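You operate a simulated robot arm through the tools that you are given. There is no shell and no other tool. Be economical: measure what you need, move in short steps, check, and stop when the job is done.

You run a simulated two-armed robot. Do the job below in one go: nothing can be reset, and whatever is moved stays where it is left.

JOB
Take the orange sponge on the top of the green table and put it away on the grey table. Put the small carton that says "plasters" from the top of the green table on the white tile and the small carton marked "gauze" on the black pad. Take the green flask and put it on the grey table. Put the white sponge on the top of the green table away on the top of the green cupboard. Take the green roll and leave it on the shelf of the grey stand. Carry the white hard hat with both arms and set it on the top of the cream table. Turn the cream dial to 1. Put the black marker on the kit card. Take the green marker and put it on the wooden tile. Put one of the green bottles from the grey table on the yellow sign. Take the toast card and leave it on the upper shelf of the sink unit. Put one of the biscuits from the top of the cream table on the grid sheet. Do these in any order. Set down upright: small carton, green flask, green roll, green bottle.

Only the result counts: the job must be done as asked and must still hold three seconds after the hand-in. Knocking over, shifting, dropping, spilling or breaking anything else fails it. Flat cloth is picked up by pressing the open fingertips on it (5 to 10 N) and closing them slowly along it; thin cloth reads only 2 to 8 mm in the jaws.

ROBOT AND FRAMES
Two 7-joint arms with three-finger grippers on one trunk, on a base that drives. Base frame: it is fixed to the floor where the robot stands at the start and does not move with it; the origin is under the middle of the robot, x ahead of it, y to its left, z up; the surface under the hand at the start is at about z = 800. Lengths are in mm, angles in rad, forces in N, time in s.
The left shoulder is at the start at [70, 146, 1162], the right one opposite. With the tool pointing down near the work surface each hand reaches from about 280 to 680 mm from the robot's upright axis, wherever it stands, measured 20 degrees to its own side. Places, roughly: biscuit (7x4x2 cm) [-4200, 1900, 700]; black marker (3x3x13 cm) [-3200, -1100, 1000]; black pad (8x8x3 cm) [700, -300, 800]; cream dial [-2400, 500, 800]; green bottle [-4250, 750, 750]; green flask (13x9x25 cm) [600, 800, 900]; green marker (3x3x13 cm) [-3200, -1100, 1000]; green roll (6x6x11 cm) [600, -900, 900]; grey table [-4200, 700, 700]; grid sheet [-4300, 900, 700]; kit card [-2250, 750, 1000]; orange sponge (10x6x4 cm) [500, -100, 800]; shelf of the grey stand [-1500, 1600, 1000]; small carton [500, 0, 750]; toast card [-4000, 1750, 750]; top of the cream table [-4100, 1600, 700]; top of the green cupboard [-4600, 4500, 900]; upper shelf of the sink unit [-5200, 4500, 600]; white hard hat [-2250, 250, 1000]; white sponge (8x5x4 cm) [400, -800, 800]; white tile [500, 750, 750]; wooden tile [-5750, 3000, 750]; yellow sign [-5750, 2500, 750]. Payload 2.2 kg a hand.
The TCP of each hand is the grasp point between the finger pads, 28 mm short of the fingertips. In the tool frame z runs along the fingers and y along their closing line. The gripper opens to 102 mm. The gripper's body begins 71 mm behind the TCP.
Orientation is that of the tool frame in the base frame, as [roll, pitch, yaw] about the fixed x, y, z axes, in that order (R = Rz(yaw) Ry(pitch) Rx(roll)). With the fingers straight down and closing along the base's y, the tool's x points along the base's -x, its y along +y and its z along -z.

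CONTROLS
- The arms move only by the tool apply_moves. It takes "left_rows", "right_rows" or both (then of equal length, played together; a hand with none holds still); each is one flat list of numbers, 7 for each row, row after row: the shift along the base's x, y, z in cm, then the turn, a rotation vector about the base's x, y, z in rad, then the finger opening in cm, from 0 to 10.2. In form: [x, y, z, wx, wy, wz, grip, x, y, z, wx, wy, wz, grip, ...]. A call has 1 to 20 rows; each row is the pose to reach, as a shift and turn from the pose commanded when the call began. Rows are played at 5 a second. More than 50 mm and 0.15 rad between two rows, or a gripper value outside its range, and nothing of the call is played. A pose out of reach is approached as far as the arm can. The call stops where the force on the tool passes 40 N (or 10 N more than at its start, if that is more) or the arm is blocked; 0.2 s more then pass. The fingers move at their own pace and stop on an object; they squeeze with about 36 N. The grip force told is the motor's: it shows also when the fingers shut on nothing. Time passes only in rows, and 0.2 s behind the last, so rows that repeat a pose let the fingers close. The reply holds the time, the measured pose of the TCP, the force on the tool along the base axes, the opening and the grip force, in the units named above and with some noise, with the torque about the TCP (base axes, N m) and any sound that the robot's microphone picked up.
- Cameras (640 x 400 px; columns grow to the right, rows downward): "scene" is now at [137.2, -20.4, 1374.6]; the picture's right is [-0.06, -1.00, 0.00], its down [-0.73, 0.04, -0.68] and it looks along [0.68, -0.04, -0.73] (base axes); focal length 214 px, centre (320, 200). "left" rides on the left gripper at [72, 38, -86] in its tool frame; the picture's right is [-0.47, 0.89, 0.00], its down [-0.60, -0.32, -0.73] and it looks along [-0.65, -0.34, 0.68] (tool axes); focal length 256 px, centre (320, 200). "right" rides on the right gripper at [69, 44, -86] in its tool frame; the picture's right is [-0.53, 0.85, 0.00], its down [-0.58, -0.36, -0.73] and it looks along [-0.62, -0.39, 0.68] (tool axes); focal length 256 px, centre (320, 200). There is no depth. A picture from a camera that has moved, and an enlarged one, comes with that camera's place and axes in the base frame and with its lens. The place of the scene camera against the robot may be out by one fixed shift of up to 25 mm in any direction.
- camera(camera): a new picture of that camera. It takes no simulated time.
- raise_lower(by): slides the trunk up (or, below 0, down) by that many mm; the arms and the scene camera ride with it, the base frame stays. It gives what a move gives, with no picture.
- drive_base(legs): drives the robot by 1 to 6 legs, each [ahead, left, turn to the left] in mm, mm and rad, along the robot's own axes; the way and the turn of a leg run together, so that a leg with both is an arc; at most 1500 mm and 3.142 rad a leg. The arms and the cameras ride along, it lands a little off, and it stops where it bumps. It gives what a move gives.
- head_to(pan, tilt): turns the head with the scene camera to pan (to the left, within 1.501 rad either way) and tilt (down, from -0.506 to 1.204), counted from straight ahead of the robot. It gives what a move gives.
- close_up(camera, box): a new picture of the part [left, top, right, bottom] of that camera's present view, enlarged. It takes no simulated time.
- hand_in(): hands the job in; it is judged then, once.

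Work in short steps. Places have to be worked out from the pictures, the camera data and where the tool is seen: move nearer, look again, correct. Check each grasp and each placing, and mend what went wrong. You have 567 turns and 370 pictures in all, those below and enlarged ones among them. Open the grippers and draw the arms clear of the work before you hand the job in, unless the task says otherwise; then end with one line.

The tools are called after "Request:" as a command line: name --argument value ..., lists and objects as JSON in quotes. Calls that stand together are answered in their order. apply_moves: Moves the arms, as the interface text tells. Its arguments: {"type":"object","properties":{"left_rows":{"type":"array","items":{"type":"number"}},"right_rows":{"type":"array","items":{"type":"number"}}},"required":[]} The other tools are called the same way: raise_lower (by) slides the trunk up or down; drive_base (legs) drives the base; head_to (pan, tilt) turns the head that bears the scene camera; camera (camera) takes a picture; close_up (camera, box) takes an enlarged picture of a part of a camera's view; hand_in () hands the job in.

At the start:

```text
t: 0.0
left_tool_pos: [543.1, 197.5, 1084.9]
left_tcp_rot: [3.141, 0.001, -3.141]
left_force: [0.6, -0.3, -0.3]
left_moment: [-0.01, 0.0, 0.0]
left_finger_gap: 102.2
left_finger_force: 0.0
right_tool_pos: [377.4, -167.7, 1068.3]
right_tcp_rot: [-3.141, 0.0, 3.141]
right_force: [0.2, 0.0, -0.6]
right_moment: [-0.03, 0.0, 0.01]
right_finger_gap: 102.1
right_finger_force: 0.0
trunk travel left (down, up): [-700.0, 240.0]
robot x, y, heading: [1.6, 2.9, -0.003]
head pan, tilt: [-0.059, 0.817]
```

scene: 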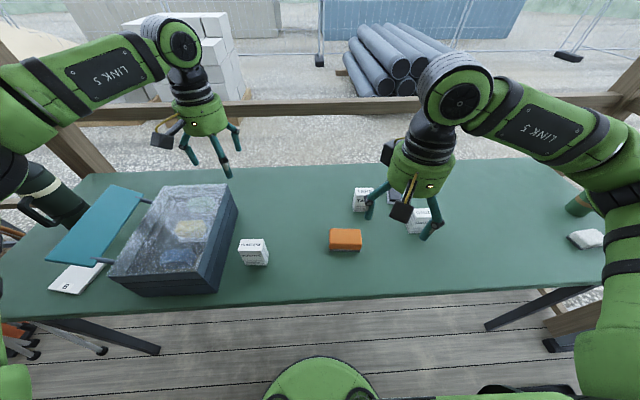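
right: 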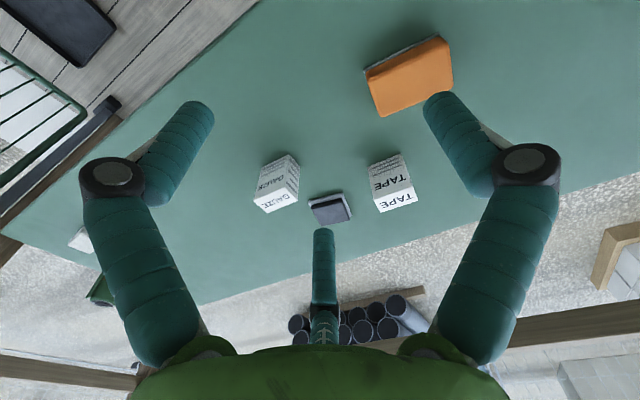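
left: 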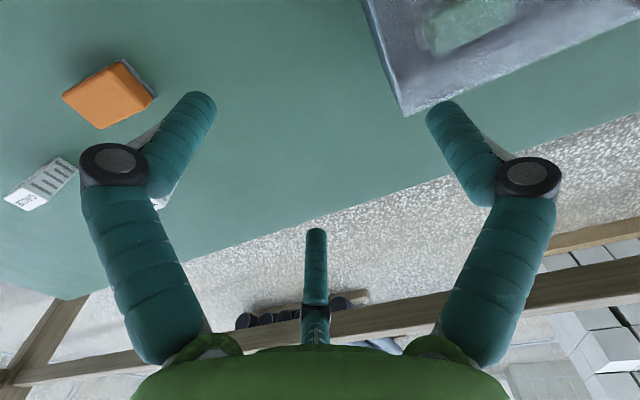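

I start with enlarged views of the green table to read labels and locate things.

Request:
close_up --camera "scene" --box '[220, 160, 460, 310]'

Request:
close_up --camera "scene" --box '[0, 150, 240, 300]'

Request:
close_up --camera "scene" --box '[440, 150, 640, 275]'

```text
2.67 times, centred on (340, 235) of scene
camera zoom: at [137.2, -20.4, 1374.6], right [-0.06, -1.0, 0.0], down [-0.73, 0.04, -0.68], along [0.68, -0.04, -0.73], focal length 572 px, centre (267, 107)
```

zoom: 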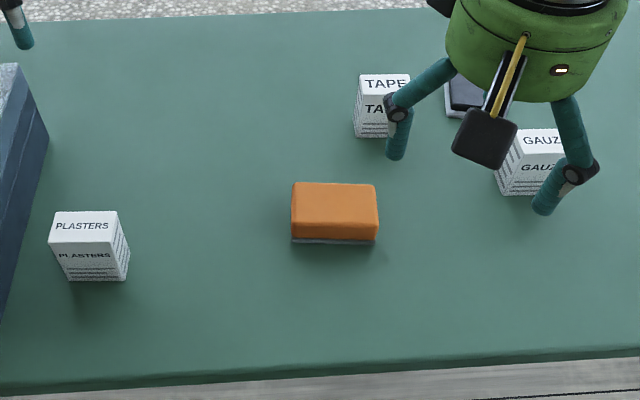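

```text
2.67 times, centred on (120, 225) of scene
camera zoom: at [137.2, -20.4, 1374.6], right [-0.06, -1.0, 0.0], down [-0.73, 0.04, -0.68], along [0.68, -0.04, -0.73], focal length 572 px, centre (853, 133)
```

zoom: 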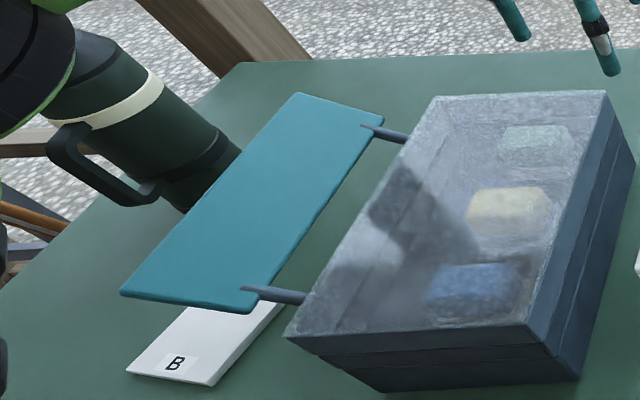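

```text
3.20 times, centred on (540, 212) of scene
camera zoom: at [137.2, -20.4, 1374.6], right [-0.06, -1.0, 0.0], down [-0.73, 0.04, -0.68], along [0.68, -0.04, -0.73], focal length 686 px, centre (-384, 160)
```

zoom: 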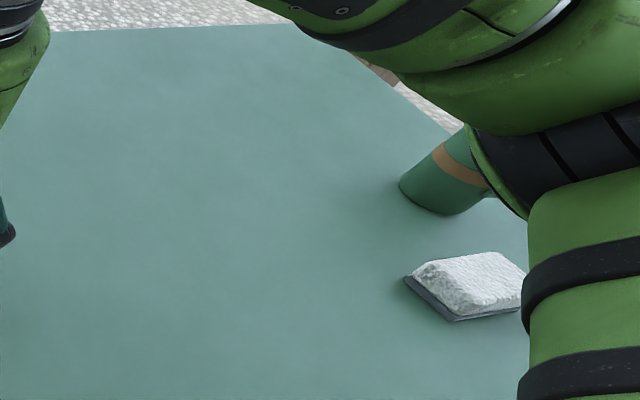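

The robot sees gauze near [553,-375], plasters left of the sponge, and the white tile partly beneath a teal wing. I tilt the head down to see the base's clearance to the table and look left and right.

Request:
head_to --pan 0.9 --tilt 0.75

Request:
camera --camera "scene"

Request:
head_to --pan 0.0 --tilt 1.2

Request:
camera --camera "scene"

```text
t: 1.2
left_tool_pos: [543.7, 196.8, 1084.6]
left_tcp_rot: [-3.14, 0.0, -3.141]
left_force: [0.7, 0.5, -0.1]
left_moment: [0.01, 0.0, -0.01]
left_finger_gap: 101.9
left_finger_force: 0.1
right_tool_pos: [376.8, -168.2, 1067.5]
right_tcp_rot: [3.141, 0.001, -3.14]
right_force: [-0.3, 0.2, 0.3]
right_moment: [-0.02, -0.01, 0.01]
right_finger_gap: 102.0
right_finger_force: 0.0
trunk travel left (down, up): [-700.0, 240.0]
robot x, y, heading: [0.9, -1.0, -0.001]
head pan, tilt: [0.901, 0.75]
```

```text
363 pictures are left
camera scene: at [109.1, 49.2, 1380.0], right [0.78, -0.62, 0.0], down [-0.42, -0.53, -0.73], along [0.45, 0.57, -0.68], focal length 214 px, centre (320, 200)
```

scene: 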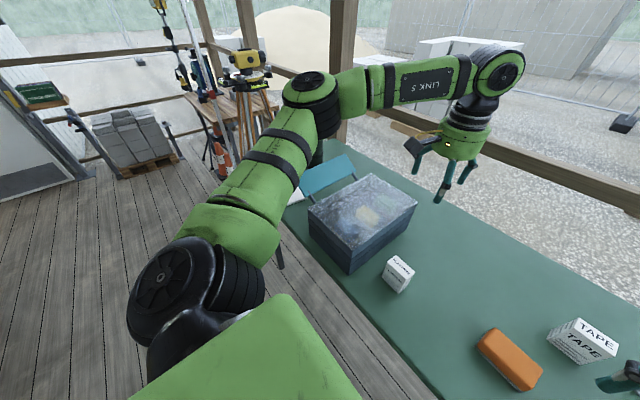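

```text
t: 2.4
left_tool_pos: [544.2, 197.7, 1084.8]
left_tcp_rot: [-3.141, 0.0, -3.139]
left_force: [0.2, 0.4, -0.8]
left_moment: [0.03, 0.01, -0.01]
left_finger_gap: 102.0
left_finger_force: 0.1
right_tool_pos: [377.7, -168.4, 1068.8]
right_tcp_rot: [-3.14, 0.001, -3.141]
right_force: [0.4, 0.3, -0.1]
right_moment: [0.0, 0.0, -0.02]
right_finger_gap: 102.0
right_finger_force: 0.1
trunk travel left (down, up): [-700.0, 240.0]
robot x, y, heading: [1.6, 0.1, 0.0]
head pan, tilt: [0.0, 1.201]
```

```text
362 pictures are left
camera scene: at [113.5, -15.6, 1348.3], right [0.0, -1.0, 0.0], down [-0.93, 0.0, -0.36], along [0.36, 0.0, -0.93], focal length 214 px, centre (320, 200)
```

scene: 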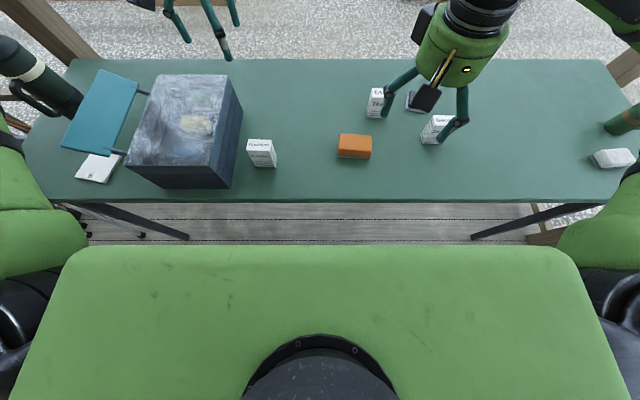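

The table's legs stand near its ends, so the base should pass beneath it. I try driving ahead 100 mm cautiously.

Request:
drive_base --legs '[[100, 0, 0]]'

Request:
head_to --pan -0.3 --tilt 0.9

Request:
camera --camera "scene"

Request:
camera --camera "right"

```text
t: 3.6
left_tool_pos: [642.5, 196.8, 1085.2]
left_tcp_rot: [-3.141, 0.001, 3.141]
left_force: [0.3, 0.3, -0.1]
left_moment: [0.0, -0.02, 0.02]
left_finger_gap: 102.1
left_finger_force: 0.0
right_tool_pos: [474.9, -169.0, 1069.0]
right_tcp_rot: [3.141, 0.001, 3.141]
right_force: [-1.0, -0.8, 0.9]
right_moment: [0.03, 0.06, 0.0]
right_finger_gap: 101.9
right_finger_force: 0.0
trunk travel left (down, up): [-700.0, 240.0]
robot x, y, heading: [99.0, 0.3, -0.001]
head pan, tilt: [0.0, 1.201]
```

```text
t: 4.4
left_tool_pos: [645.0, 196.4, 1084.0]
left_tcp_rot: [3.14, -0.002, -3.141]
left_force: [-1.2, -0.1, -1.2]
left_moment: [0.02, -0.01, 0.0]
left_finger_gap: 102.3
left_finger_force: 0.1
right_tool_pos: [476.2, -168.4, 1068.1]
right_tcp_rot: [-3.141, 0.0, 3.141]
right_force: [0.6, -0.3, 0.2]
right_moment: [0.0, -0.01, -0.03]
right_finger_gap: 102.2
right_finger_force: 0.0
trunk travel left (down, up): [-700.0, 240.0]
robot x, y, heading: [99.8, 3.1, -0.004]
head pan, tilt: [-0.3, 0.901]
```

```text
361 pictures are left
camera scene: at [229.2, -38.1, 1368.0], right [-0.3, -0.96, 0.0], down [-0.75, 0.23, -0.62], along [0.59, -0.18, -0.78], focal length 214 px, centre (320, 200)
```

scene: 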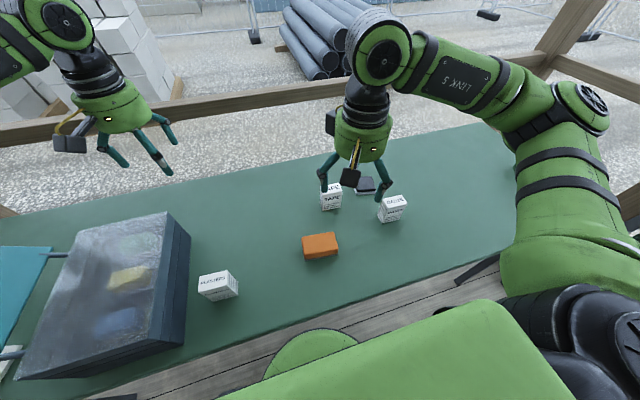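

```text
360 pictures are left
camera right: at [407.6, -125.1, 1154.4], right [0.53, 0.84, 0.0], down [0.58, -0.36, 0.73], along [0.62, -0.39, -0.68], focal length 256 px, centre (320, 200)
```

right: 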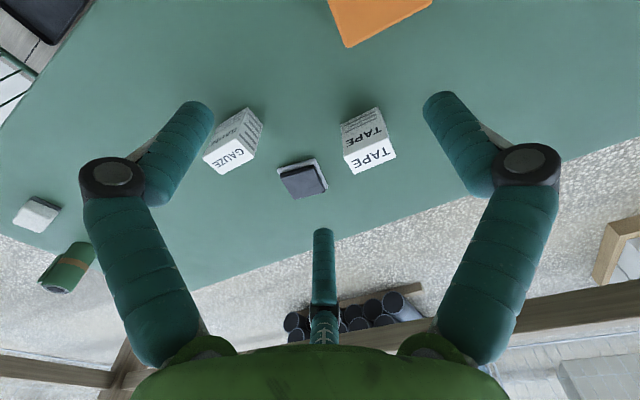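

The base slips under the table. I enlarge the right view to measure the cartons and pad.

Request:
close_up --camera "right" --box '[180, 60, 420, 210]'

```text
2.67 times, centred on (300, 135) of right
camera zoom: at [407.6, -125.1, 1154.4], right [0.53, 0.84, 0.0], down [0.58, -0.36, 0.73], along [0.62, -0.39, -0.68], focal length 683 px, centre (373, 373)
```

zoom: 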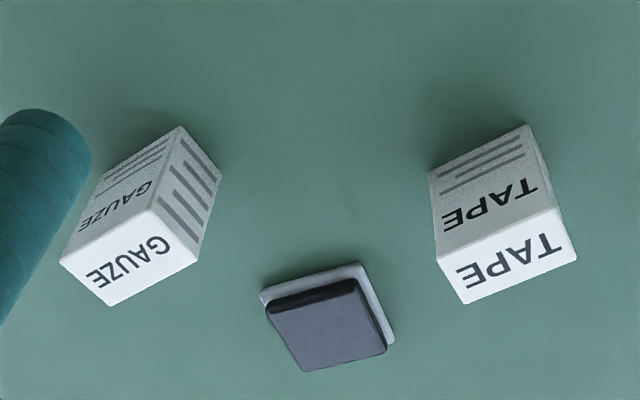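

Estimates: gauze carton centred near [537,-366], about 67 wide along y, 40 along x and about 88 tall; pad centred near [679,-333], yaw about -10°. I move the right hand over the gauze carton, staying high.

Request:
apply_moves --right_rows '[1.5, -4.5, 0, 0, 0, 0, 10.2, 3, -9, 0, 0, 0, 0, 10.2, 4.5, -13, 0, 0, 0, 0, 10.2, 6.2, -17, -2, 0, 0, 0, 10.2, 6.2, -19.7, -6, 0, 0, 0, 10.2, 6.2, -19.7, -10, 0, 0, 0, 10.2]'

Request:
camera --camera "right"

Request:
camera --camera "scene"

```text
t: 5.8
left_tool_pos: [643.2, 196.8, 1085.1]
left_tcp_rot: [-3.14, 0.0, -3.141]
left_force: [-0.6, -0.2, -0.5]
left_moment: [-0.03, 0.0, -0.01]
left_finger_gap: 102.2
left_finger_force: 0.1
right_tool_pos: [539.6, -364.8, 970.0]
right_tcp_rot: [-3.141, 0.0, -3.141]
right_force: [0.5, -1.0, -0.1]
right_moment: [0.0, -0.02, 0.03]
right_finger_gap: 101.6
right_finger_force: 0.1
trunk travel left (down, up): [-700.0, 240.0]
robot x, y, heading: [100.7, 0.3, -0.002]
head pan, tilt: [-0.3, 0.901]
```

```text
358 pictures are left
camera right: at [470.0, -321.9, 1055.8], right [0.53, 0.85, 0.0], down [0.58, -0.36, 0.73], along [0.62, -0.39, -0.68], focal length 256 px, centre (320, 200)
```

right: 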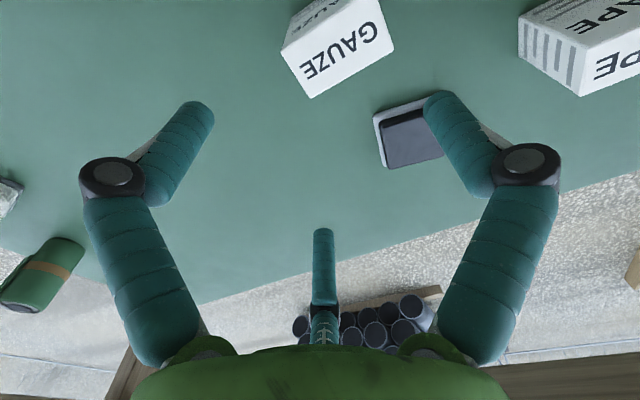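

```text
357 pictures are left
camera scene: at [229.3, -38.0, 1368.1], right [-0.3, -0.95, 0.0], down [-0.75, 0.23, -0.62], along [0.59, -0.18, -0.78], focal length 214 px, centre (320, 200)
```

scene: 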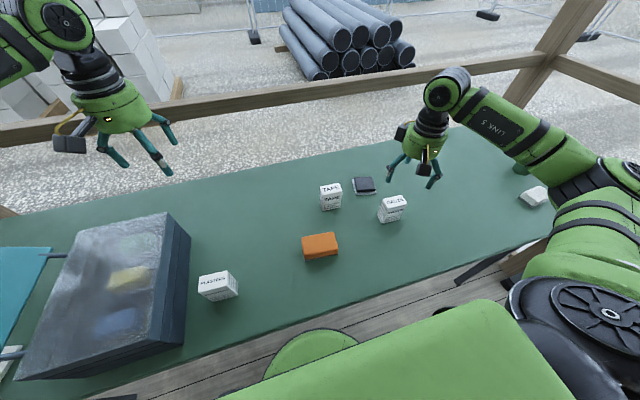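

Triangulating two right views: table z≈806, gauze top z≈885, centre [521,-338], 59×35; pad top ≈828, centre [650,-314]. I align over the carton, then go down and close.

Request:
apply_moves --right_rows '[-1.8, 2.7, 0, 0, 0, 0, 10.2, -1.8, 2.7, -4, 0, 0, 0, 10.2, -1.8, 2.7, -8, 0, 0, 0, 10.2, -1.8, 2.7, -12, 0, 0, 0, 10.2, -1.8, 2.7, -12, 0, 0, 0, 5, -1.8, 2.7, -12, 0, 0, 0, 5, -1.8, 2.7, -12, 0, 0, 0, 5]'

Request:
camera --camera "right"

```text
t: 7.4
left_tool_pos: [642.6, 196.8, 1084.8]
left_tcp_rot: [-3.141, -0.001, 3.141]
left_force: [-0.6, 0.0, 0.1]
left_moment: [0.04, -0.01, 0.03]
left_finger_gap: 101.9
left_finger_force: 0.1
right_tool_pos: [522.3, -340.1, 848.8]
right_tcp_rot: [-3.142, -0.001, -3.141]
right_force: [-0.4, -0.5, -0.1]
right_moment: [0.02, 0.04, 0.02]
right_finger_gap: 50.0
right_finger_force: 0.2
trunk travel left (down, up): [-700.0, 240.0]
robot x, y, heading: [98.1, -1.9, -0.001]
head pan, tilt: [-0.3, 0.901]
```

```text
356 pictures are left
camera right: at [453.4, -295.6, 934.6], right [0.53, 0.84, 0.0], down [0.58, -0.36, 0.73], along [0.62, -0.39, -0.68], focal length 256 px, centre (320, 200)
```

right: 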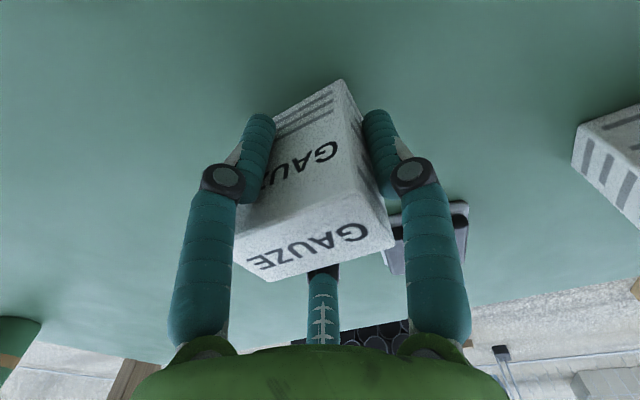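

The fingers straddle the carton. I close fully and lift 60 mm.

Request:
apply_moves --right_rows '[0, 0, 0, 0, 0, 0, 3, 0, 0, 0, 0, 0, 0, 3, 0, 0, 0, 0, 0, 0, 3, 0, 0, 3, 0, 0, 0, 3, 0, 0, 6, 0, 0, 0, 3, 0, 0, 9, 0, 0, 0, 3]'

Request:
camera --camera "right"

```text
t: 8.8
left_tool_pos: [643.4, 196.7, 1084.8]
left_tcp_rot: [3.14, -0.001, -3.142]
left_force: [0.2, 0.1, 0.1]
left_moment: [0.0, -0.01, 0.0]
left_finger_gap: 101.8
left_finger_force: 0.1
right_tool_pos: [522.6, -337.2, 938.4]
right_tcp_rot: [3.141, 0.0, 3.139]
right_force: [0.7, 0.3, -0.2]
right_moment: [0.02, 0.0, -0.01]
right_finger_gap: 41.6
right_finger_force: 35.8
trunk travel left (down, up): [-700.0, 240.0]
robot x, y, heading: [98.0, 1.7, -0.001]
head pan, tilt: [-0.3, 0.901]
```

```text
355 pictures are left
camera right: at [453.1, -293.5, 1022.6], right [0.54, 0.84, 0.0], down [0.58, -0.36, 0.73], along [0.62, -0.39, -0.68], focal length 256 px, centre (320, 200)
```

right: 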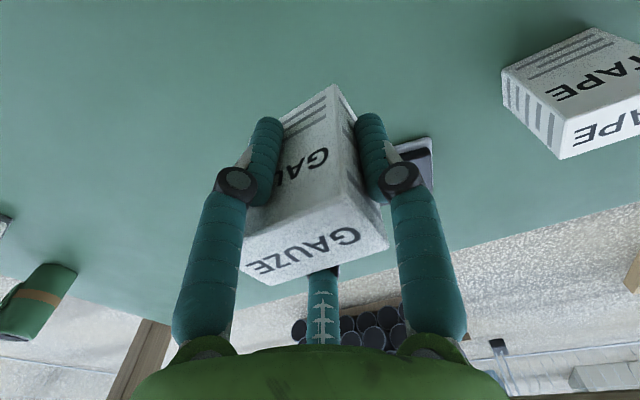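

Grasped (gap 41.6, 36 N). Now I carry it over the pad at [650,-314] with a slight yaw.

Request:
apply_moves --right_rows '[4, 0.8, 0, 0, 0, -0.05, 3, 8, 1.6, 0, 0, 0, -0.1, 3, 12.8, 2.4, 0, 0, 0, -0.15, 3, 12.8, 2.4, -2, 0, 0, -0.15, 3]'

Request:
camera --camera "right"

Request:
close_up --camera "scene" --box '[260, 100, 500, 250]'

```text
t: 9.8
left_tool_pos: [643.0, 196.6, 1086.1]
left_tcp_rot: [-3.14, 0.0, 3.141]
left_force: [-0.3, -0.1, -0.6]
left_moment: [0.04, -0.01, -0.01]
left_finger_gap: 102.1
left_finger_force: 0.0
right_tool_pos: [651.6, -315.1, 918.1]
right_tcp_rot: [-3.141, 0.0, 2.989]
right_force: [-0.3, -0.9, -0.5]
right_moment: [0.02, -0.02, -0.01]
right_finger_gap: 41.7
right_finger_force: 36.2
trunk travel left (down, up): [-700.0, 240.0]
robot x, y, heading: [97.6, -2.4, -0.003]
head pan, tilt: [-0.3, 0.901]
```

```text
354 pictures are left
camera right: at [588.5, -261.6, 1003.6], right [0.66, 0.76, 0.0], down [0.52, -0.45, 0.73], along [0.55, -0.48, -0.68], focal length 256 px, centre (320, 200)
```

right: 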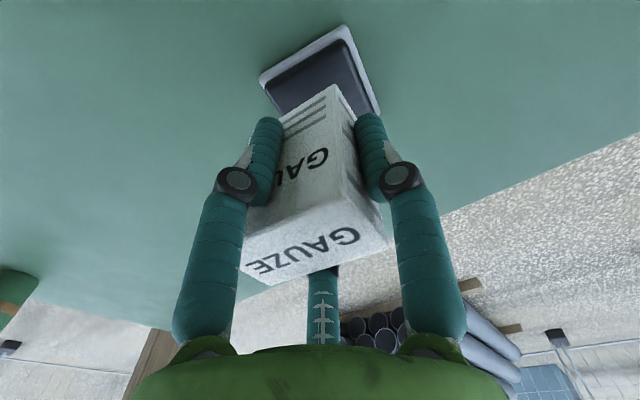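

```text
2.67 times, centred on (380, 175) of scene
camera zoom: at [228.4, -39.2, 1368.1], right [-0.3, -0.95, 0.0], down [-0.75, 0.23, -0.62], along [0.59, -0.18, -0.78], focal length 572 px, centre (160, 267)
```

zoom: 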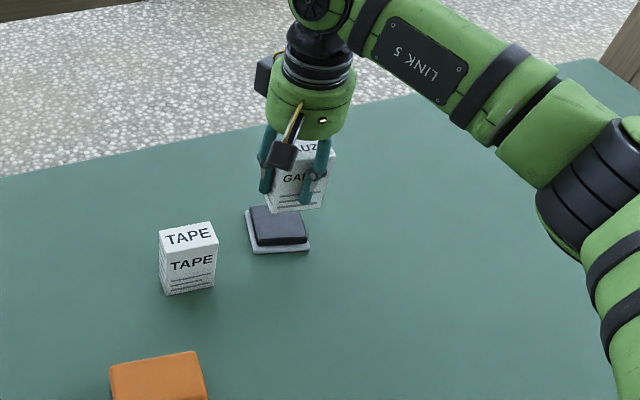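

The pad lies just under the carton. I lower about 44 mm and read the force.

Request:
apply_moves --right_rows '[0.2, 0, -2, 0, 0, 0, 3, 0.2, 0, -3.5, 0, 0, 0, 3, 0.2, 0, -4, 0, 0, 0, 3, 0.2, 0, -4.3, 0, 0, 0, 3]'

Request:
close_up --camera "scene" --box '[320, 120, 440, 195]'

```text
t: 10.8
left_tool_pos: [644.0, 197.0, 1085.2]
left_tcp_rot: [3.14, 0.0, -3.141]
left_force: [-0.4, 0.4, -0.5]
left_moment: [-0.03, -0.02, 0.01]
left_finger_gap: 102.2
left_finger_force: 0.0
right_tool_pos: [651.8, -313.8, 875.5]
right_tcp_rot: [-3.141, 0.0, 2.991]
right_force: [0.4, 0.8, -0.4]
right_moment: [0.06, 0.0, 0.0]
right_finger_gap: 41.4
right_finger_force: 35.9
trunk travel left (down, up): [-700.0, 240.0]
robot x, y, heading: [101.1, 1.4, -0.002]
head pan, tilt: [-0.3, 0.901]
```

```text
5.33 times, centred on (380, 158) of scene
camera zoom: at [229.0, -38.3, 1368.1], right [-0.3, -0.95, 0.0], down [-0.75, 0.23, -0.62], along [0.59, -0.18, -0.78], focal length 1144 px, centre (0, 427)
```

zoom: 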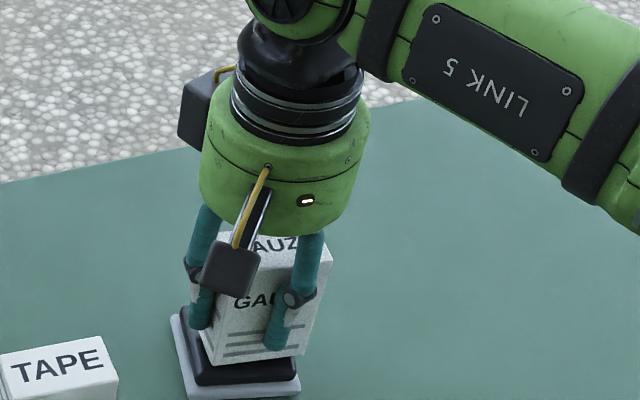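

The carton is nearly on the pad but a little too far right. I shift 9 mm left, 3 mm back, then lower in small steps.

Request:
apply_moves --right_rows '[-0.3, 0.9, 0, 0, 0, 0, 3, -0.3, 0.9, -0.2, 0, 0, 0, 3, -0.3, 0.9, -0.4, 0, 0, 0, 3]'

Request:
close_up --camera "scene" --box '[320, 120, 440, 195]'

```text
t: 11.6
left_tool_pos: [644.3, 196.2, 1084.1]
left_tcp_rot: [3.141, 0.0, -3.141]
left_force: [-1.1, 0.8, 0.0]
left_moment: [0.0, -0.03, -0.03]
left_finger_gap: 102.0
left_finger_force: 0.1
right_tool_pos: [647.9, -306.1, 870.7]
right_tcp_rot: [-3.141, 0.001, 2.992]
right_force: [0.8, 0.8, -0.1]
right_moment: [-0.02, -0.03, -0.02]
right_finger_gap: 41.5
right_finger_force: 36.0
trunk travel left (down, up): [-700.0, 240.0]
robot x, y, heading: [95.9, -0.5, 0.001]
head pan, tilt: [-0.3, 0.901]
```

```text
5.33 times, centred on (380, 158) of scene
camera zoom: at [228.7, -38.3, 1368.1], right [-0.3, -0.95, 0.0], down [-0.75, 0.23, -0.62], along [0.59, -0.18, -0.78], focal length 1144 px, centre (0, 427)
```

zoom: 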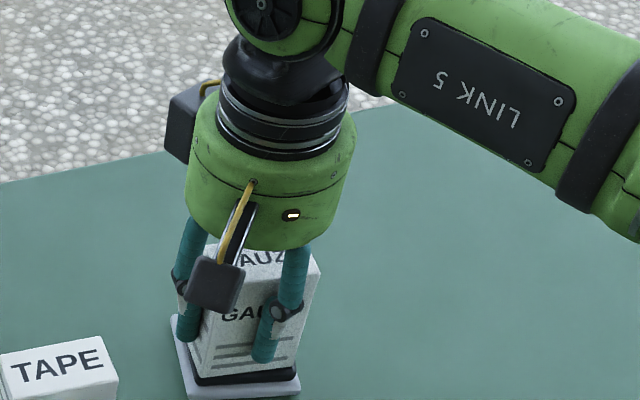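

Laterally good; no contact yet. I move 4 mm ahead and lower further in small steps.

Request:
apply_moves --right_rows '[0.4, 0.2, -0.2, 0, 0, 0, 3, 0.4, 0.2, -0.5, 0, 0, 0, 3, 0.4, 0.2, -0.7, 0, 0, 0, 3]'

Request:
close_up --camera "scene" --box '[320, 120, 440, 195]'

```text
t: 12.4
left_tool_pos: [639.1, 197.6, 1087.1]
left_tcp_rot: [-3.141, 0.006, 3.141]
left_force: [0.4, 0.3, 0.2]
left_moment: [0.0, -0.02, -0.01]
left_finger_gap: 102.2
left_finger_force: 0.1
right_tool_pos: [651.1, -303.4, 869.9]
right_tcp_rot: [3.141, 0.01, 2.989]
right_force: [-0.2, -5.8, 30.9]
right_moment: [-0.62, 0.23, 0.05]
right_finger_gap: 41.1
right_finger_force: 36.2
trunk travel left (down, up): [-700.0, 240.0]
robot x, y, heading: [98.5, -1.1, -0.003]
head pan, tilt: [-0.3, 0.901]
```

```text
5.33 times, centred on (380, 158) of scene
camera zoom: at [223.7, -36.6, 1369.0], right [-0.3, -0.95, 0.0], down [-0.75, 0.23, -0.62], along [0.6, -0.19, -0.78], focal length 1144 px, centre (0, 427)
```

zoom: 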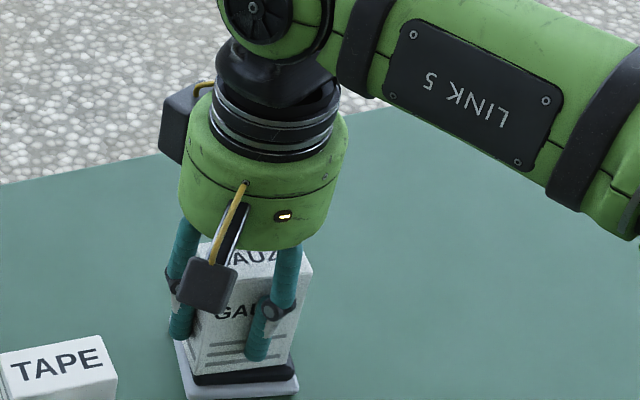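

Contact with 31 N on the pad, well centred. I ease off, open and retreat upward.

Request:
apply_moves --right_rows '[0, 0, 0.4, 0, 0, 0, 3, 0, 0, 0.4, 0, 0, 0, 6, 0, 0, 0.4, 0, 0, 0, 8, 0, 0, 0.4, 0, 0, 0, 8, 0, 0, 4, 0, 0, 0, 8, 0, 0, 8, 0, 0, 0, 8, 0, 0, 12, 0, 0, 0, 10.2]'

Request:
close_up --camera "scene" --box '[260, 100, 500, 250]'

Request:
camera --camera "left"

```text
t: 14.0
left_tool_pos: [643.6, 197.2, 1085.3]
left_tcp_rot: [3.141, 0.0, 3.14]
left_force: [-0.4, -0.1, 1.0]
left_moment: [-0.01, -0.01, -0.01]
left_finger_gap: 102.0
left_finger_force: 0.0
right_tool_pos: [647.2, -305.1, 985.8]
right_tcp_rot: [-3.141, 0.0, 2.991]
right_force: [-0.5, 0.0, -0.4]
right_moment: [0.0, -0.04, -0.01]
right_finger_gap: 101.9
right_finger_force: 0.0
trunk travel left (down, up): [-700.0, 240.0]
robot x, y, heading: [99.0, -3.4, -0.003]
head pan, tilt: [-0.3, 0.901]
```

```text
2.67 times, centred on (380, 175) of scene
camera zoom: at [228.3, -37.7, 1368.1], right [-0.3, -0.95, 0.0], down [-0.75, 0.23, -0.62], along [0.59, -0.18, -0.78], focal length 572 px, centre (160, 267)
```

zoom: 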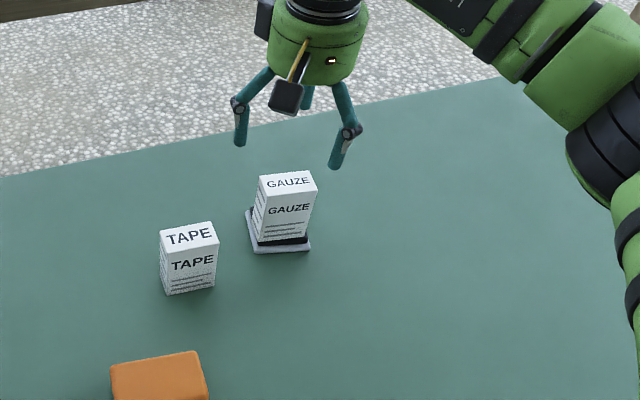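

```text
348 pictures are left
camera left: at [569.8, 235.6, 1171.2], right [0.46, 0.89, 0.0], down [0.6, -0.32, 0.73], along [0.65, -0.34, -0.68], focal length 256 px, centre (320, 200)
```

left: 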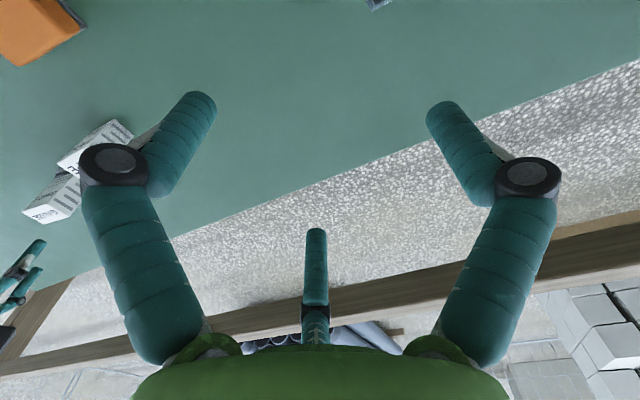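

Gauze stands on the pad. Next the plasters carton near [447,145] with the left hand: move above it and look.

Request:
apply_moves --left_rows '[-4.5, -1, 0, 0, 0, 0, 10.2, -9, -2.5, 0, 0, 0, 0, 10.2, -13.5, -4, 0, 0, 0, 0, 10.2, -18, -5, 0, 0, 0, 0, 10.2, -19.6, -5, -4, 0, 0, 0, 10.2, -19.6, -5, -8, 0, 0, 0, 10.2]'

Request:
camera --camera "left"

Request:
camera --camera "scene"

```text
t: 15.4
left_tool_pos: [449.1, 148.5, 1004.8]
left_tcp_rot: [-3.139, 0.001, -3.14]
left_force: [0.3, -0.4, 0.7]
left_moment: [0.01, 0.01, -0.05]
left_finger_gap: 101.9
left_finger_force: 0.0
right_tool_pos: [648.1, -303.7, 984.9]
right_tcp_rot: [-3.141, 0.002, 2.992]
right_force: [0.0, 0.6, -0.3]
right_moment: [0.03, 0.01, -0.02]
right_finger_gap: 101.9
right_finger_force: 0.0
trunk travel left (down, up): [-700.0, 240.0]
robot x, y, heading: [103.1, -2.7, -0.002]
head pan, tilt: [-0.3, 0.901]
```

```text
347 pictures are left
camera left: at [376.4, 187.2, 1091.7], right [0.46, 0.89, 0.0], down [0.6, -0.32, 0.73], along [0.65, -0.34, -0.68], focal length 256 px, centre (320, 200)
```

left: 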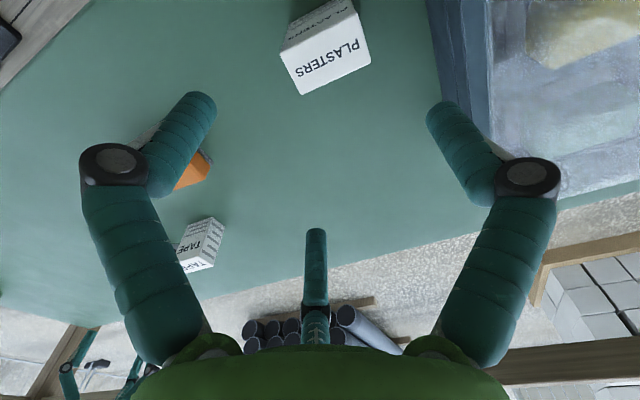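

```text
346 pictures are left
camera scene: at [229.5, -37.7, 1368.1], right [-0.3, -0.95, 0.0], down [-0.75, 0.23, -0.62], along [0.59, -0.18, -0.78], focal length 214 px, centre (320, 200)
```

scene: 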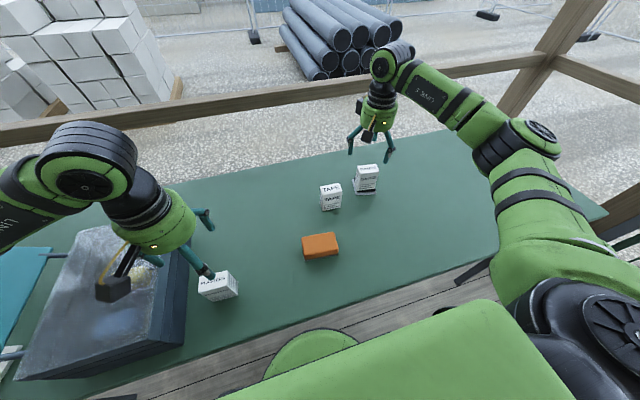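

Plasters' centre is about [438,160], 37×58. Since the tile lies beside the teal wing, I'll grip it across x: turn the left hand by -90° above it and check.

Request:
apply_moves --left_rows '[0, 0, 0, 0, 0, -0.15, 10.2, 0, 0, 0, 0, 0, -0.3, 10.2, 0, 0, 0, 0, 0, -0.45, 10.2, 0, 0, 0, 0, 0, -0.6, 10.2, 0, 0, 0, 0, 0, -0.75, 10.2, 0, 0, 0, 0, 0, -0.9, 10.2, 0, 0, 0, 0, 0, -1.05, 10.2, 0, 0, 0, 0, 0, -1.2, 10.2, 0, 0, 0, 0, 0, -1.35, 10.2, -0.5, 0.5, 0, 0, 0, -1.5, 10.2, -1.1, 1.1, -2, 0, 0, -1.57, 10.2]'

Request:
camera --camera "left"

```text
t: 17.8
left_tool_pos: [417.9, 118.8, 1005.9]
left_tcp_rot: [-3.14, 0.001, 1.624]
left_force: [0.3, 0.2, -0.1]
left_moment: [0.0, -0.01, 0.0]
left_finger_gap: 101.8
left_finger_force: 0.0
left hand out of reach, approached as far as the arm can: row 10, 11
right_tool_pos: [648.5, -303.5, 985.3]
right_tcp_rot: [-3.139, -0.001, 2.992]
right_force: [0.7, 0.8, -0.2]
right_moment: [-0.01, 0.02, -0.01]
right_finger_gap: 101.9
right_finger_force: 0.0
trunk travel left (down, up): [-700.0, 240.0]
robot x, y, heading: [96.5, -2.0, -0.003]
head pan, tilt: [-0.3, 0.901]
```

```text
345 pictures are left
camera left: at [451.2, 194.4, 1092.0], right [0.91, -0.42, 0.0], down [-0.28, -0.62, 0.73], along [-0.3, -0.67, -0.68], focal length 256 px, centre (320, 200)
```

left: 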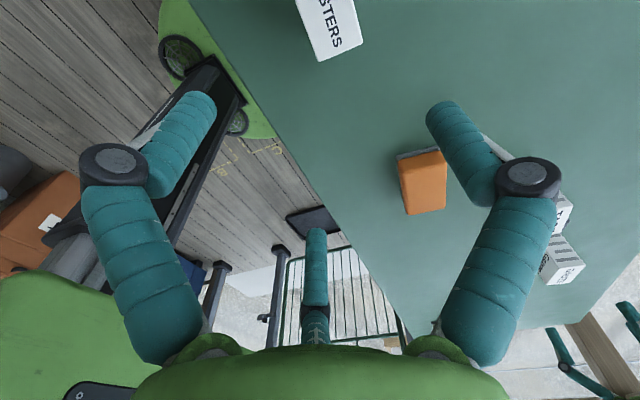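

The pose is too close to the body. I back off 100 mm and then bring the left hand over the carton with the turned wrist.

Request:
drive_base --legs '[[-110, 0, 0]]'

Request:
apply_moves --left_rows '[4, 0, 0, 0, 0, 0, 10.2, 8, 0, 0, 0, 0, 0, 10.2, 12, 0, 0, 0, 0, 0, 10.2, 13, 4, 0, 0, 0, -0.05, 10.2]'

Request:
camera --camera "left"

```text
t: 19.0
left_tool_pos: [307.6, 119.7, 1005.6]
left_tcp_rot: [-3.141, 0.0, 1.628]
left_force: [0.5, 0.3, 0.2]
left_moment: [-0.02, 0.02, -0.01]
left_finger_gap: 102.1
left_finger_force: 0.0
right_tool_pos: [537.0, -302.3, 983.9]
right_tcp_rot: [3.141, -0.002, 2.99]
right_force: [0.3, 0.5, 0.1]
right_moment: [0.02, 0.01, 0.02]
right_finger_gap: 102.1
right_finger_force: 0.0
trunk travel left (down, up): [-700.0, 240.0]
robot x, y, heading: [-10.9, 1.9, 0.004]
head pan, tilt: [-0.3, 0.901]
```

```text
t: 20.0
left_tool_pos: [317.5, 95.0, 981.1]
left_tcp_rot: [-3.14, -0.002, 1.594]
left_force: [0.3, -1.2, -1.0]
left_moment: [0.04, 0.0, -0.02]
left_finger_gap: 102.3
left_finger_force: 0.0
left hand out of reach, approached as far as the arm can: row 1, 2, 3, 4
right_tool_pos: [537.0, -304.6, 983.4]
right_tcp_rot: [3.141, -0.002, 2.992]
right_force: [0.8, -0.2, 0.1]
right_moment: [0.02, 0.01, 0.01]
right_finger_gap: 101.9
right_finger_force: 0.1
trunk travel left (down, up): [-700.0, 240.0]
robot x, y, heading: [-15.5, 4.8, -0.003]
head pan, tilt: [-0.3, 0.901]
```

```text
344 pictures are left
camera left: at [353.3, 167.5, 1068.1], right [0.9, -0.45, 0.0], down [-0.3, -0.61, 0.73], along [-0.33, -0.65, -0.68], focal length 256 px, centre (320, 200)
```

left: 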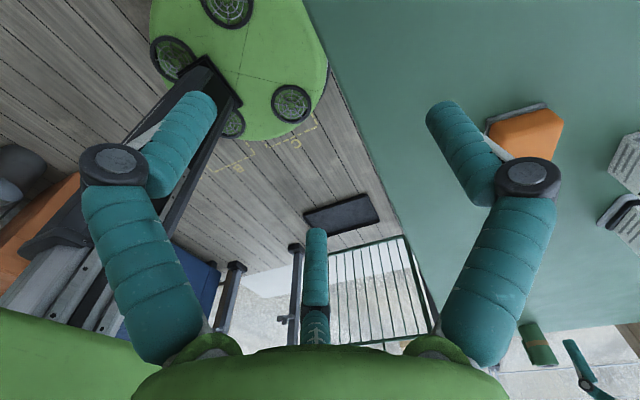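

The wrist limit blocks that turn. I rotate it back to the original attitude while moving over the carton.

Request:
apply_moves --left_rows '[0, 0, 1, 0, 0, 0.15, 10.2, 0, 0, 2, 0, 0, 0.3, 10.2, 0, 0, 2, 0, 0, 0.45, 10.2, 1, 0.5, 2, 0, 0, 0.6, 10.2, 3, 1, 2, 0, 0, 0.75, 10.2, 5, 2, 2, 0, 0, 0.9, 10.2, 7, 3, 2, 0, 0, 1.05, 10.2, 9, 4, 2, 0, 0, 1.2, 10.2, 11, 5, 2, 0, 0, 1.35, 10.2, 12, 6, 2, 0, 0, 1.5, 10.2, 12, 6.5, 2, 0, 0, 1.55, 10.2]'

Request:
head_to --pan 0.9 --tilt 0.7

Request:
camera --camera "scene"

Request:
camera --camera "left"

```text
t: 22.4
left_tool_pos: [441.1, 162.7, 1001.6]
left_tcp_rot: [3.141, 0.001, 3.131]
left_force: [-0.2, -0.8, -0.3]
left_moment: [0.02, 0.0, -0.01]
left_finger_gap: 101.9
left_finger_force: 0.1
right_tool_pos: [536.4, -303.5, 984.8]
right_tcp_rot: [3.141, -0.001, 2.993]
right_force: [-0.1, -0.2, -0.1]
right_moment: [0.02, 0.02, 0.01]
right_finger_gap: 101.7
right_finger_force: 0.1
trunk travel left (down, up): [-700.0, 240.0]
robot x, y, heading: [-12.8, -2.0, -0.004]
head pan, tilt: [-0.3, 0.901]
```

```text
t: 23.8
left_tool_pos: [441.6, 163.6, 1001.4]
left_tcp_rot: [3.14, 0.0, 3.126]
left_force: [-0.2, 0.0, 0.4]
left_moment: [-0.01, 0.0, -0.02]
left_finger_gap: 102.1
left_finger_force: 0.1
right_tool_pos: [537.6, -303.6, 985.0]
right_tcp_rot: [3.141, 0.002, 2.991]
right_force: [0.6, -0.1, 0.2]
right_moment: [0.0, 0.0, 0.0]
right_finger_gap: 101.9
right_finger_force: 0.0
trunk travel left (down, up): [-700.0, 240.0]
robot x, y, heading: [-11.7, 2.0, -0.002]
head pan, tilt: [0.901, 0.7]
```

```text
343 pictures are left
camera scene: at [98.4, 50.8, 1384.2], right [0.78, -0.62, 0.0], down [-0.4, -0.5, -0.76], along [0.48, 0.6, -0.64], focal length 214 px, centre (320, 200)
```

scene: 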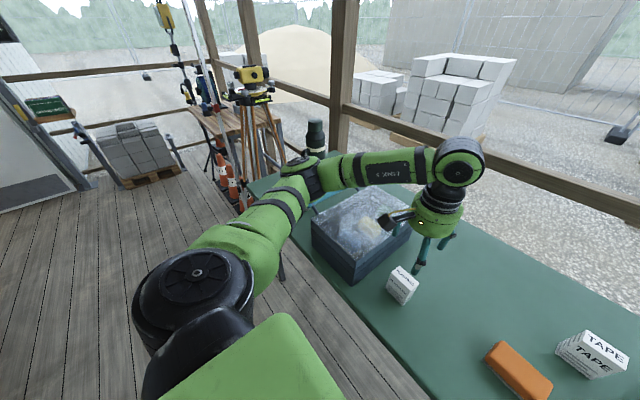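

```text
342 pictures are left
camera left: at [368.3, 202.0, 1087.3], right [0.48, 0.88, 0.0], down [0.6, -0.33, 0.73], along [0.64, -0.35, -0.68], focal length 256 px, centre (320, 200)
```

left: 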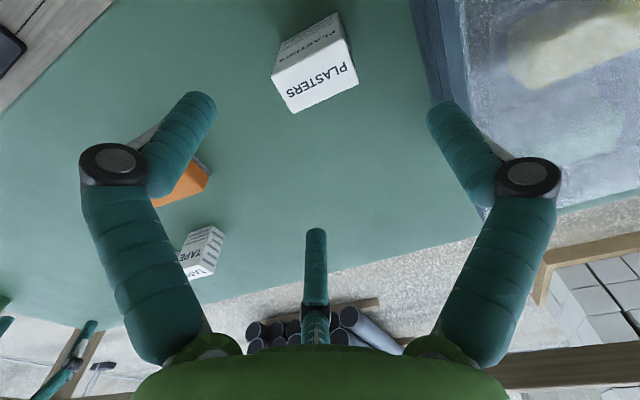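

Aligned within a few mm. The box wall is near y≈252, so I narrow the fingers to 82 mm, descend and grip.

Request:
apply_moves --left_rows '[-0.3, -0.4, -3, 0, 0, 0, 8.2, -0.3, -0.4, -7, 0, 0, 0, 8.2, -0.3, -0.4, -11, 0, 0, 0, 8.2, -0.3, -0.4, -15.2, 0, 0, 0, 8.2, -0.3, -0.4, -15.2, 0, 0, 0, 3, -0.3, -0.4, -15.2, 0, 0, 0, 3, -0.3, -0.4, -15.2, 0, 0, 0, 3, -0.3, -0.4, -11, 0, 0, 0, 3, -0.3, -0.4, -7, 0, 0, 0, 3, -0.3, -0.4, -3, 0, 0, 0, 3]'

Request:
camera --camera "left"

```text
t: 26.0
left_tool_pos: [437.5, 157.5, 971.3]
left_tcp_rot: [3.14, 0.0, 3.129]
left_force: [-0.6, 0.7, -0.9]
left_moment: [0.01, -0.01, 0.0]
left_finger_gap: 41.5
left_finger_force: 36.1
right_tool_pos: [536.1, -303.9, 984.7]
right_tcp_rot: [3.141, 0.0, 2.992]
right_force: [-0.1, -0.2, -1.5]
right_moment: [0.03, -0.01, 0.02]
right_finger_gap: 101.9
right_finger_force: 0.0
trunk travel left (down, up): [-700.0, 240.0]
robot x, y, heading: [-8.8, -0.2, -0.002]
head pan, tilt: [0.901, 0.7]
```

```text
341 pictures are left
camera left: at [365.5, 196.0, 1057.3], right [0.48, 0.88, 0.0], down [0.6, -0.33, 0.73], along [0.64, -0.35, -0.68], focal length 256 px, centre (320, 200)
```

left: 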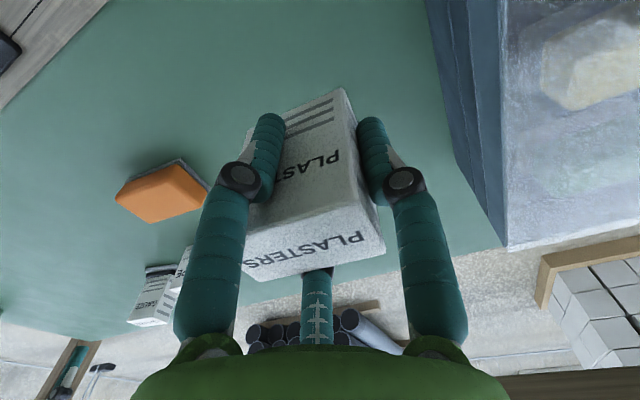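

Plasters carton held. I raise it and meanwhile bring the right hand, turned by about -90°, over the orange sponge near [475,-117].

Request:
apply_moves --left_rows '[0, 0, 3, 0, 0, 0, 3, 0, 0, 6, 0, 0, 0, 3, 0, 0, 9, 0, 0, 0, 3, 0, 0, 9, 0, 0, 0, 3, 0, 0, 9, 0, 0, 0, 3, 0, 0, 9, 0, 0, 0, 3, 0, 0, 9, 0, 0, 0, 3, 0, 0, 9, 0, 0, 0, 3, 0, 0, 9, 0, 0, 0, 3, 0, 0, 9, 0, 0, 0, 3]' --right_rows '[-0.6, 1.5, 0, 0, 0, -0.14, 10.2, -1.2, 3, 0, 0, 0, -0.28, 10.2, -2, 5, 0, 0, 0, -0.42, 10.2, -2.5, 7, 0, 0, 0, -0.56, 10.2, -3, 9, 0, 0, 0, -0.7, 10.2, -4, 11, 0, 0, 0, -0.84, 10.2, -4.5, 13, 0, 0, 0, -0.98, 10.2, -5, 15, 0, 0, 0, -1.12, 10.2, -5.6, 17, 0, 0, 0, -1.26, 10.2, -6.2, 18.7, -1, 0, 0, -1.4, 10.2]'

Request:
camera --camera "right"

```text
t: 28.2
left_tool_pos: [436.8, 158.6, 1062.2]
left_tcp_rot: [-3.139, 0.001, 3.128]
left_force: [-0.1, 1.2, 0.8]
left_moment: [-0.04, 0.0, 0.03]
left_finger_gap: 41.5
left_finger_force: 35.9
right_tool_pos: [473.4, -113.3, 976.4]
right_tcp_rot: [3.141, 0.0, 1.591]
right_force: [-0.1, -0.4, -0.5]
right_moment: [-0.02, 0.0, -0.02]
right_finger_gap: 102.1
right_finger_force: 0.1
trunk travel left (down, up): [-700.0, 240.0]
robot x, y, heading: [-11.0, -2.1, -0.002]
head pan, tilt: [0.901, 0.7]
```

```text
340 pictures are left
camera right: at [515.6, -43.9, 1061.9], right [0.85, -0.52, 0.0], down [-0.35, -0.58, 0.73], along [-0.38, -0.63, -0.68], focal length 256 px, centre (320, 200)
```

right: 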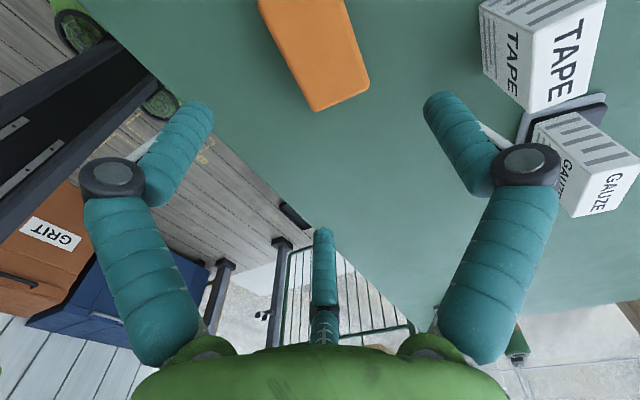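

The sponge is centred at about [483,-92], long side along y. I descend and grip it across x.

Request:
apply_moves --right_rows '[1, 2.1, -1, 0, 0, -0.08, 10.2, 1, 2.1, -5, 0, 0, -0.08, 10.2, 1, 2.1, -9, 0, 0, -0.08, 10.2, 1, 2.1, -13.5, 0, 0, -0.08, 10.2, 1, 2.1, -13.5, 0, 0, -0.08, 3, 1, 2.1, -13.5, 0, 0, -0.08, 3, 1, 2.1, -13.5, 0, 0, -0.08, 3, 1, 2.1, -9, 0, 0, -0.08, 3, 1, 2.1, -5, 0, 0, -0.08, 3, 1, 2.1, -1, 0, 0, -0.08, 3]'

Request:
camera --camera "right"

```text
t: 29.2
left_tool_pos: [430.3, 158.1, 1066.2]
left_tcp_rot: [-3.14, 0.006, 3.126]
left_force: [0.1, -0.8, 0.2]
left_moment: [0.03, -0.04, 0.0]
left_finger_gap: 41.4
left_finger_force: 36.0
right_tool_pos: [481.3, -92.0, 859.3]
right_tcp_rot: [3.135, 0.003, 1.51]
right_force: [-6.0, 1.3, 34.5]
right_moment: [-1.79, 1.15, -0.16]
right_finger_gap: 87.0
right_finger_force: 35.3
trunk travel left (down, up): [-700.0, 240.0]
robot x, y, heading: [-12.3, 0.5, -0.003]
head pan, tilt: [0.901, 0.7]
stopped in row 5 (right hand): the force on the tool passed its limit at 74 N (the readings are from after the stop); the commanded pose is now the measured one
```

```text
339 pictures are left
camera right: at [528.9, -25.6, 945.7], right [0.81, -0.58, 0.01], down [-0.4, -0.55, 0.73], along [-0.42, -0.6, -0.68], focal length 256 px, centre (320, 200)
```

right: 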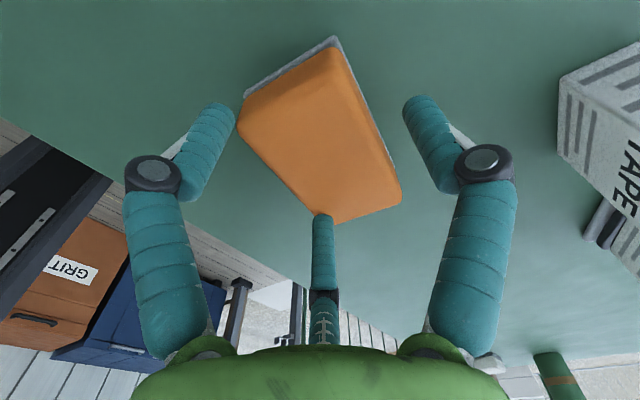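

Something pressed on the sponge with 74 N. The rendered hand appears to have a closing line turned ~30° from what I assumed; I look closely at both hands from the scene camera before going on.

Request:
head_to --pan 0.05 --tilt 0.8

Request:
close_up --camera "scene" --box '[200, 100, 440, 250]'

```text
t: 30.4
left_tool_pos: [431.5, 161.5, 1064.8]
left_tcp_rot: [-3.14, 0.005, 3.128]
left_force: [-0.1, -0.6, -1.6]
left_moment: [0.01, 0.02, -0.02]
left_finger_gap: 41.5
left_finger_force: 36.5
right_tool_pos: [484.0, -91.6, 859.2]
right_tcp_rot: [3.132, 0.003, 1.508]
right_force: [-4.8, 3.0, 49.4]
right_moment: [-2.54, 1.58, -0.37]
right_finger_gap: 86.2
right_finger_force: 36.1
trunk travel left (down, up): [-700.0, 240.0]
robot x, y, heading: [-13.4, 0.3, -0.005]
head pan, tilt: [0.051, 0.799]
```

```text
2.67 times, centred on (320, 175) of scene
camera zoom: at [118.1, -8.8, 1376.9], right [0.05, -1.0, 0.0], down [-0.71, -0.04, -0.7], along [0.7, 0.03, -0.71], focal length 572 px, centre (320, 267)
```

zoom: 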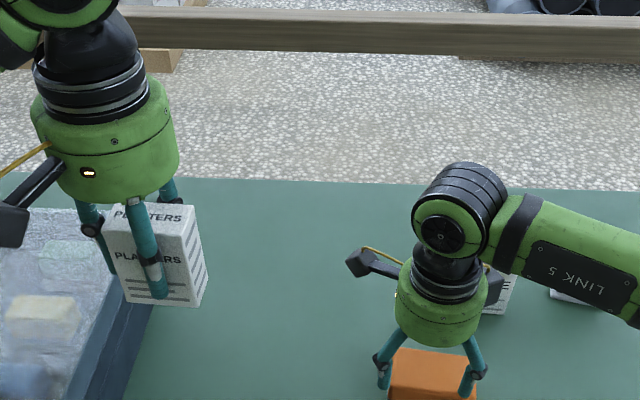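

The hand is in fact three-fingered: at the starting attitude fingers sit at about +88°, 208° and -32° (thumb) around the TCP, which explains every reading. I open and lift the right hand, then turn it back so that finger and thumb oppose across the sponge's short side.

Request:
apply_moves --right_rows '[0, 0, 0, 0, 0, 0, 10.2, 0, 0, 3, 0, 0, 0, 10.2, 0, 0, 6, 0, 0, 0, 10.2, 0, 0, 10, 0, 0, 0, 10.2, 0, 0, 12, 0, 0, 0.15, 10.2, 0, 0, 12, 0, 0, 0.3, 10.2, 0, 0, 12, 0, 0, 0.45, 10.2, 0, 0, 12, 0, 0, 0.6, 10.2, 0, 0, 12, 0, 0, 0.75, 10.2, 0, 0, 12, 0, 0, 0.9, 10.2, 0, 0, 12, 0, 0, 1.05, 10.2, 0, 0, 12, 0, 0, 1.2, 10.2, 0, 0, 12, 0, 0, 1.35, 10.2, 0, 0, 12, 0, 0, 1.5, 10.2, 0, 0, 12, 0, 0, 1.53, 10.2]'

Request:
camera --camera "right"

```text
t: 33.6
left_tool_pos: [436.1, 157.5, 1063.2]
left_tcp_rot: [3.14, 0.001, 3.127]
left_force: [-0.8, -0.3, -0.7]
left_moment: [0.02, 0.02, 0.0]
left_finger_gap: 41.2
left_finger_force: 35.9
right_tool_pos: [484.5, -93.1, 971.4]
right_tcp_rot: [-3.139, 0.006, 3.042]
right_force: [0.0, 0.0, 1.2]
right_moment: [-0.02, 0.0, -0.01]
right_finger_gap: 102.0
right_finger_force: 0.0
trunk travel left (down, up): [-700.0, 240.0]
robot x, y, heading: [-12.5, 2.7, -0.003]
head pan, tilt: [0.051, 0.799]
```

```text
337 pictures are left
camera right: at [419.1, -43.4, 1055.7], right [0.62, 0.79, 0.0], down [0.53, -0.42, 0.74], along [0.58, -0.45, -0.68], focal length 256 px, centre (320, 200)
```

right: 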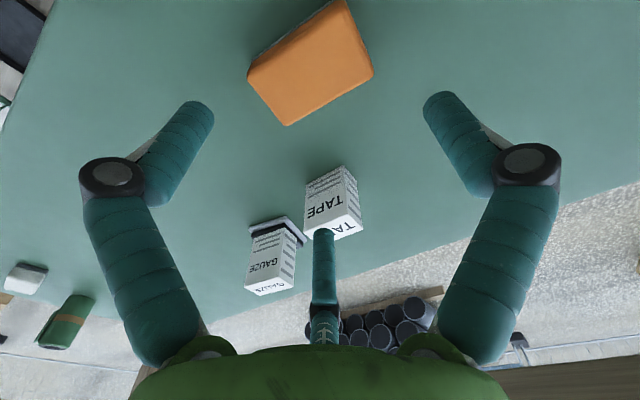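

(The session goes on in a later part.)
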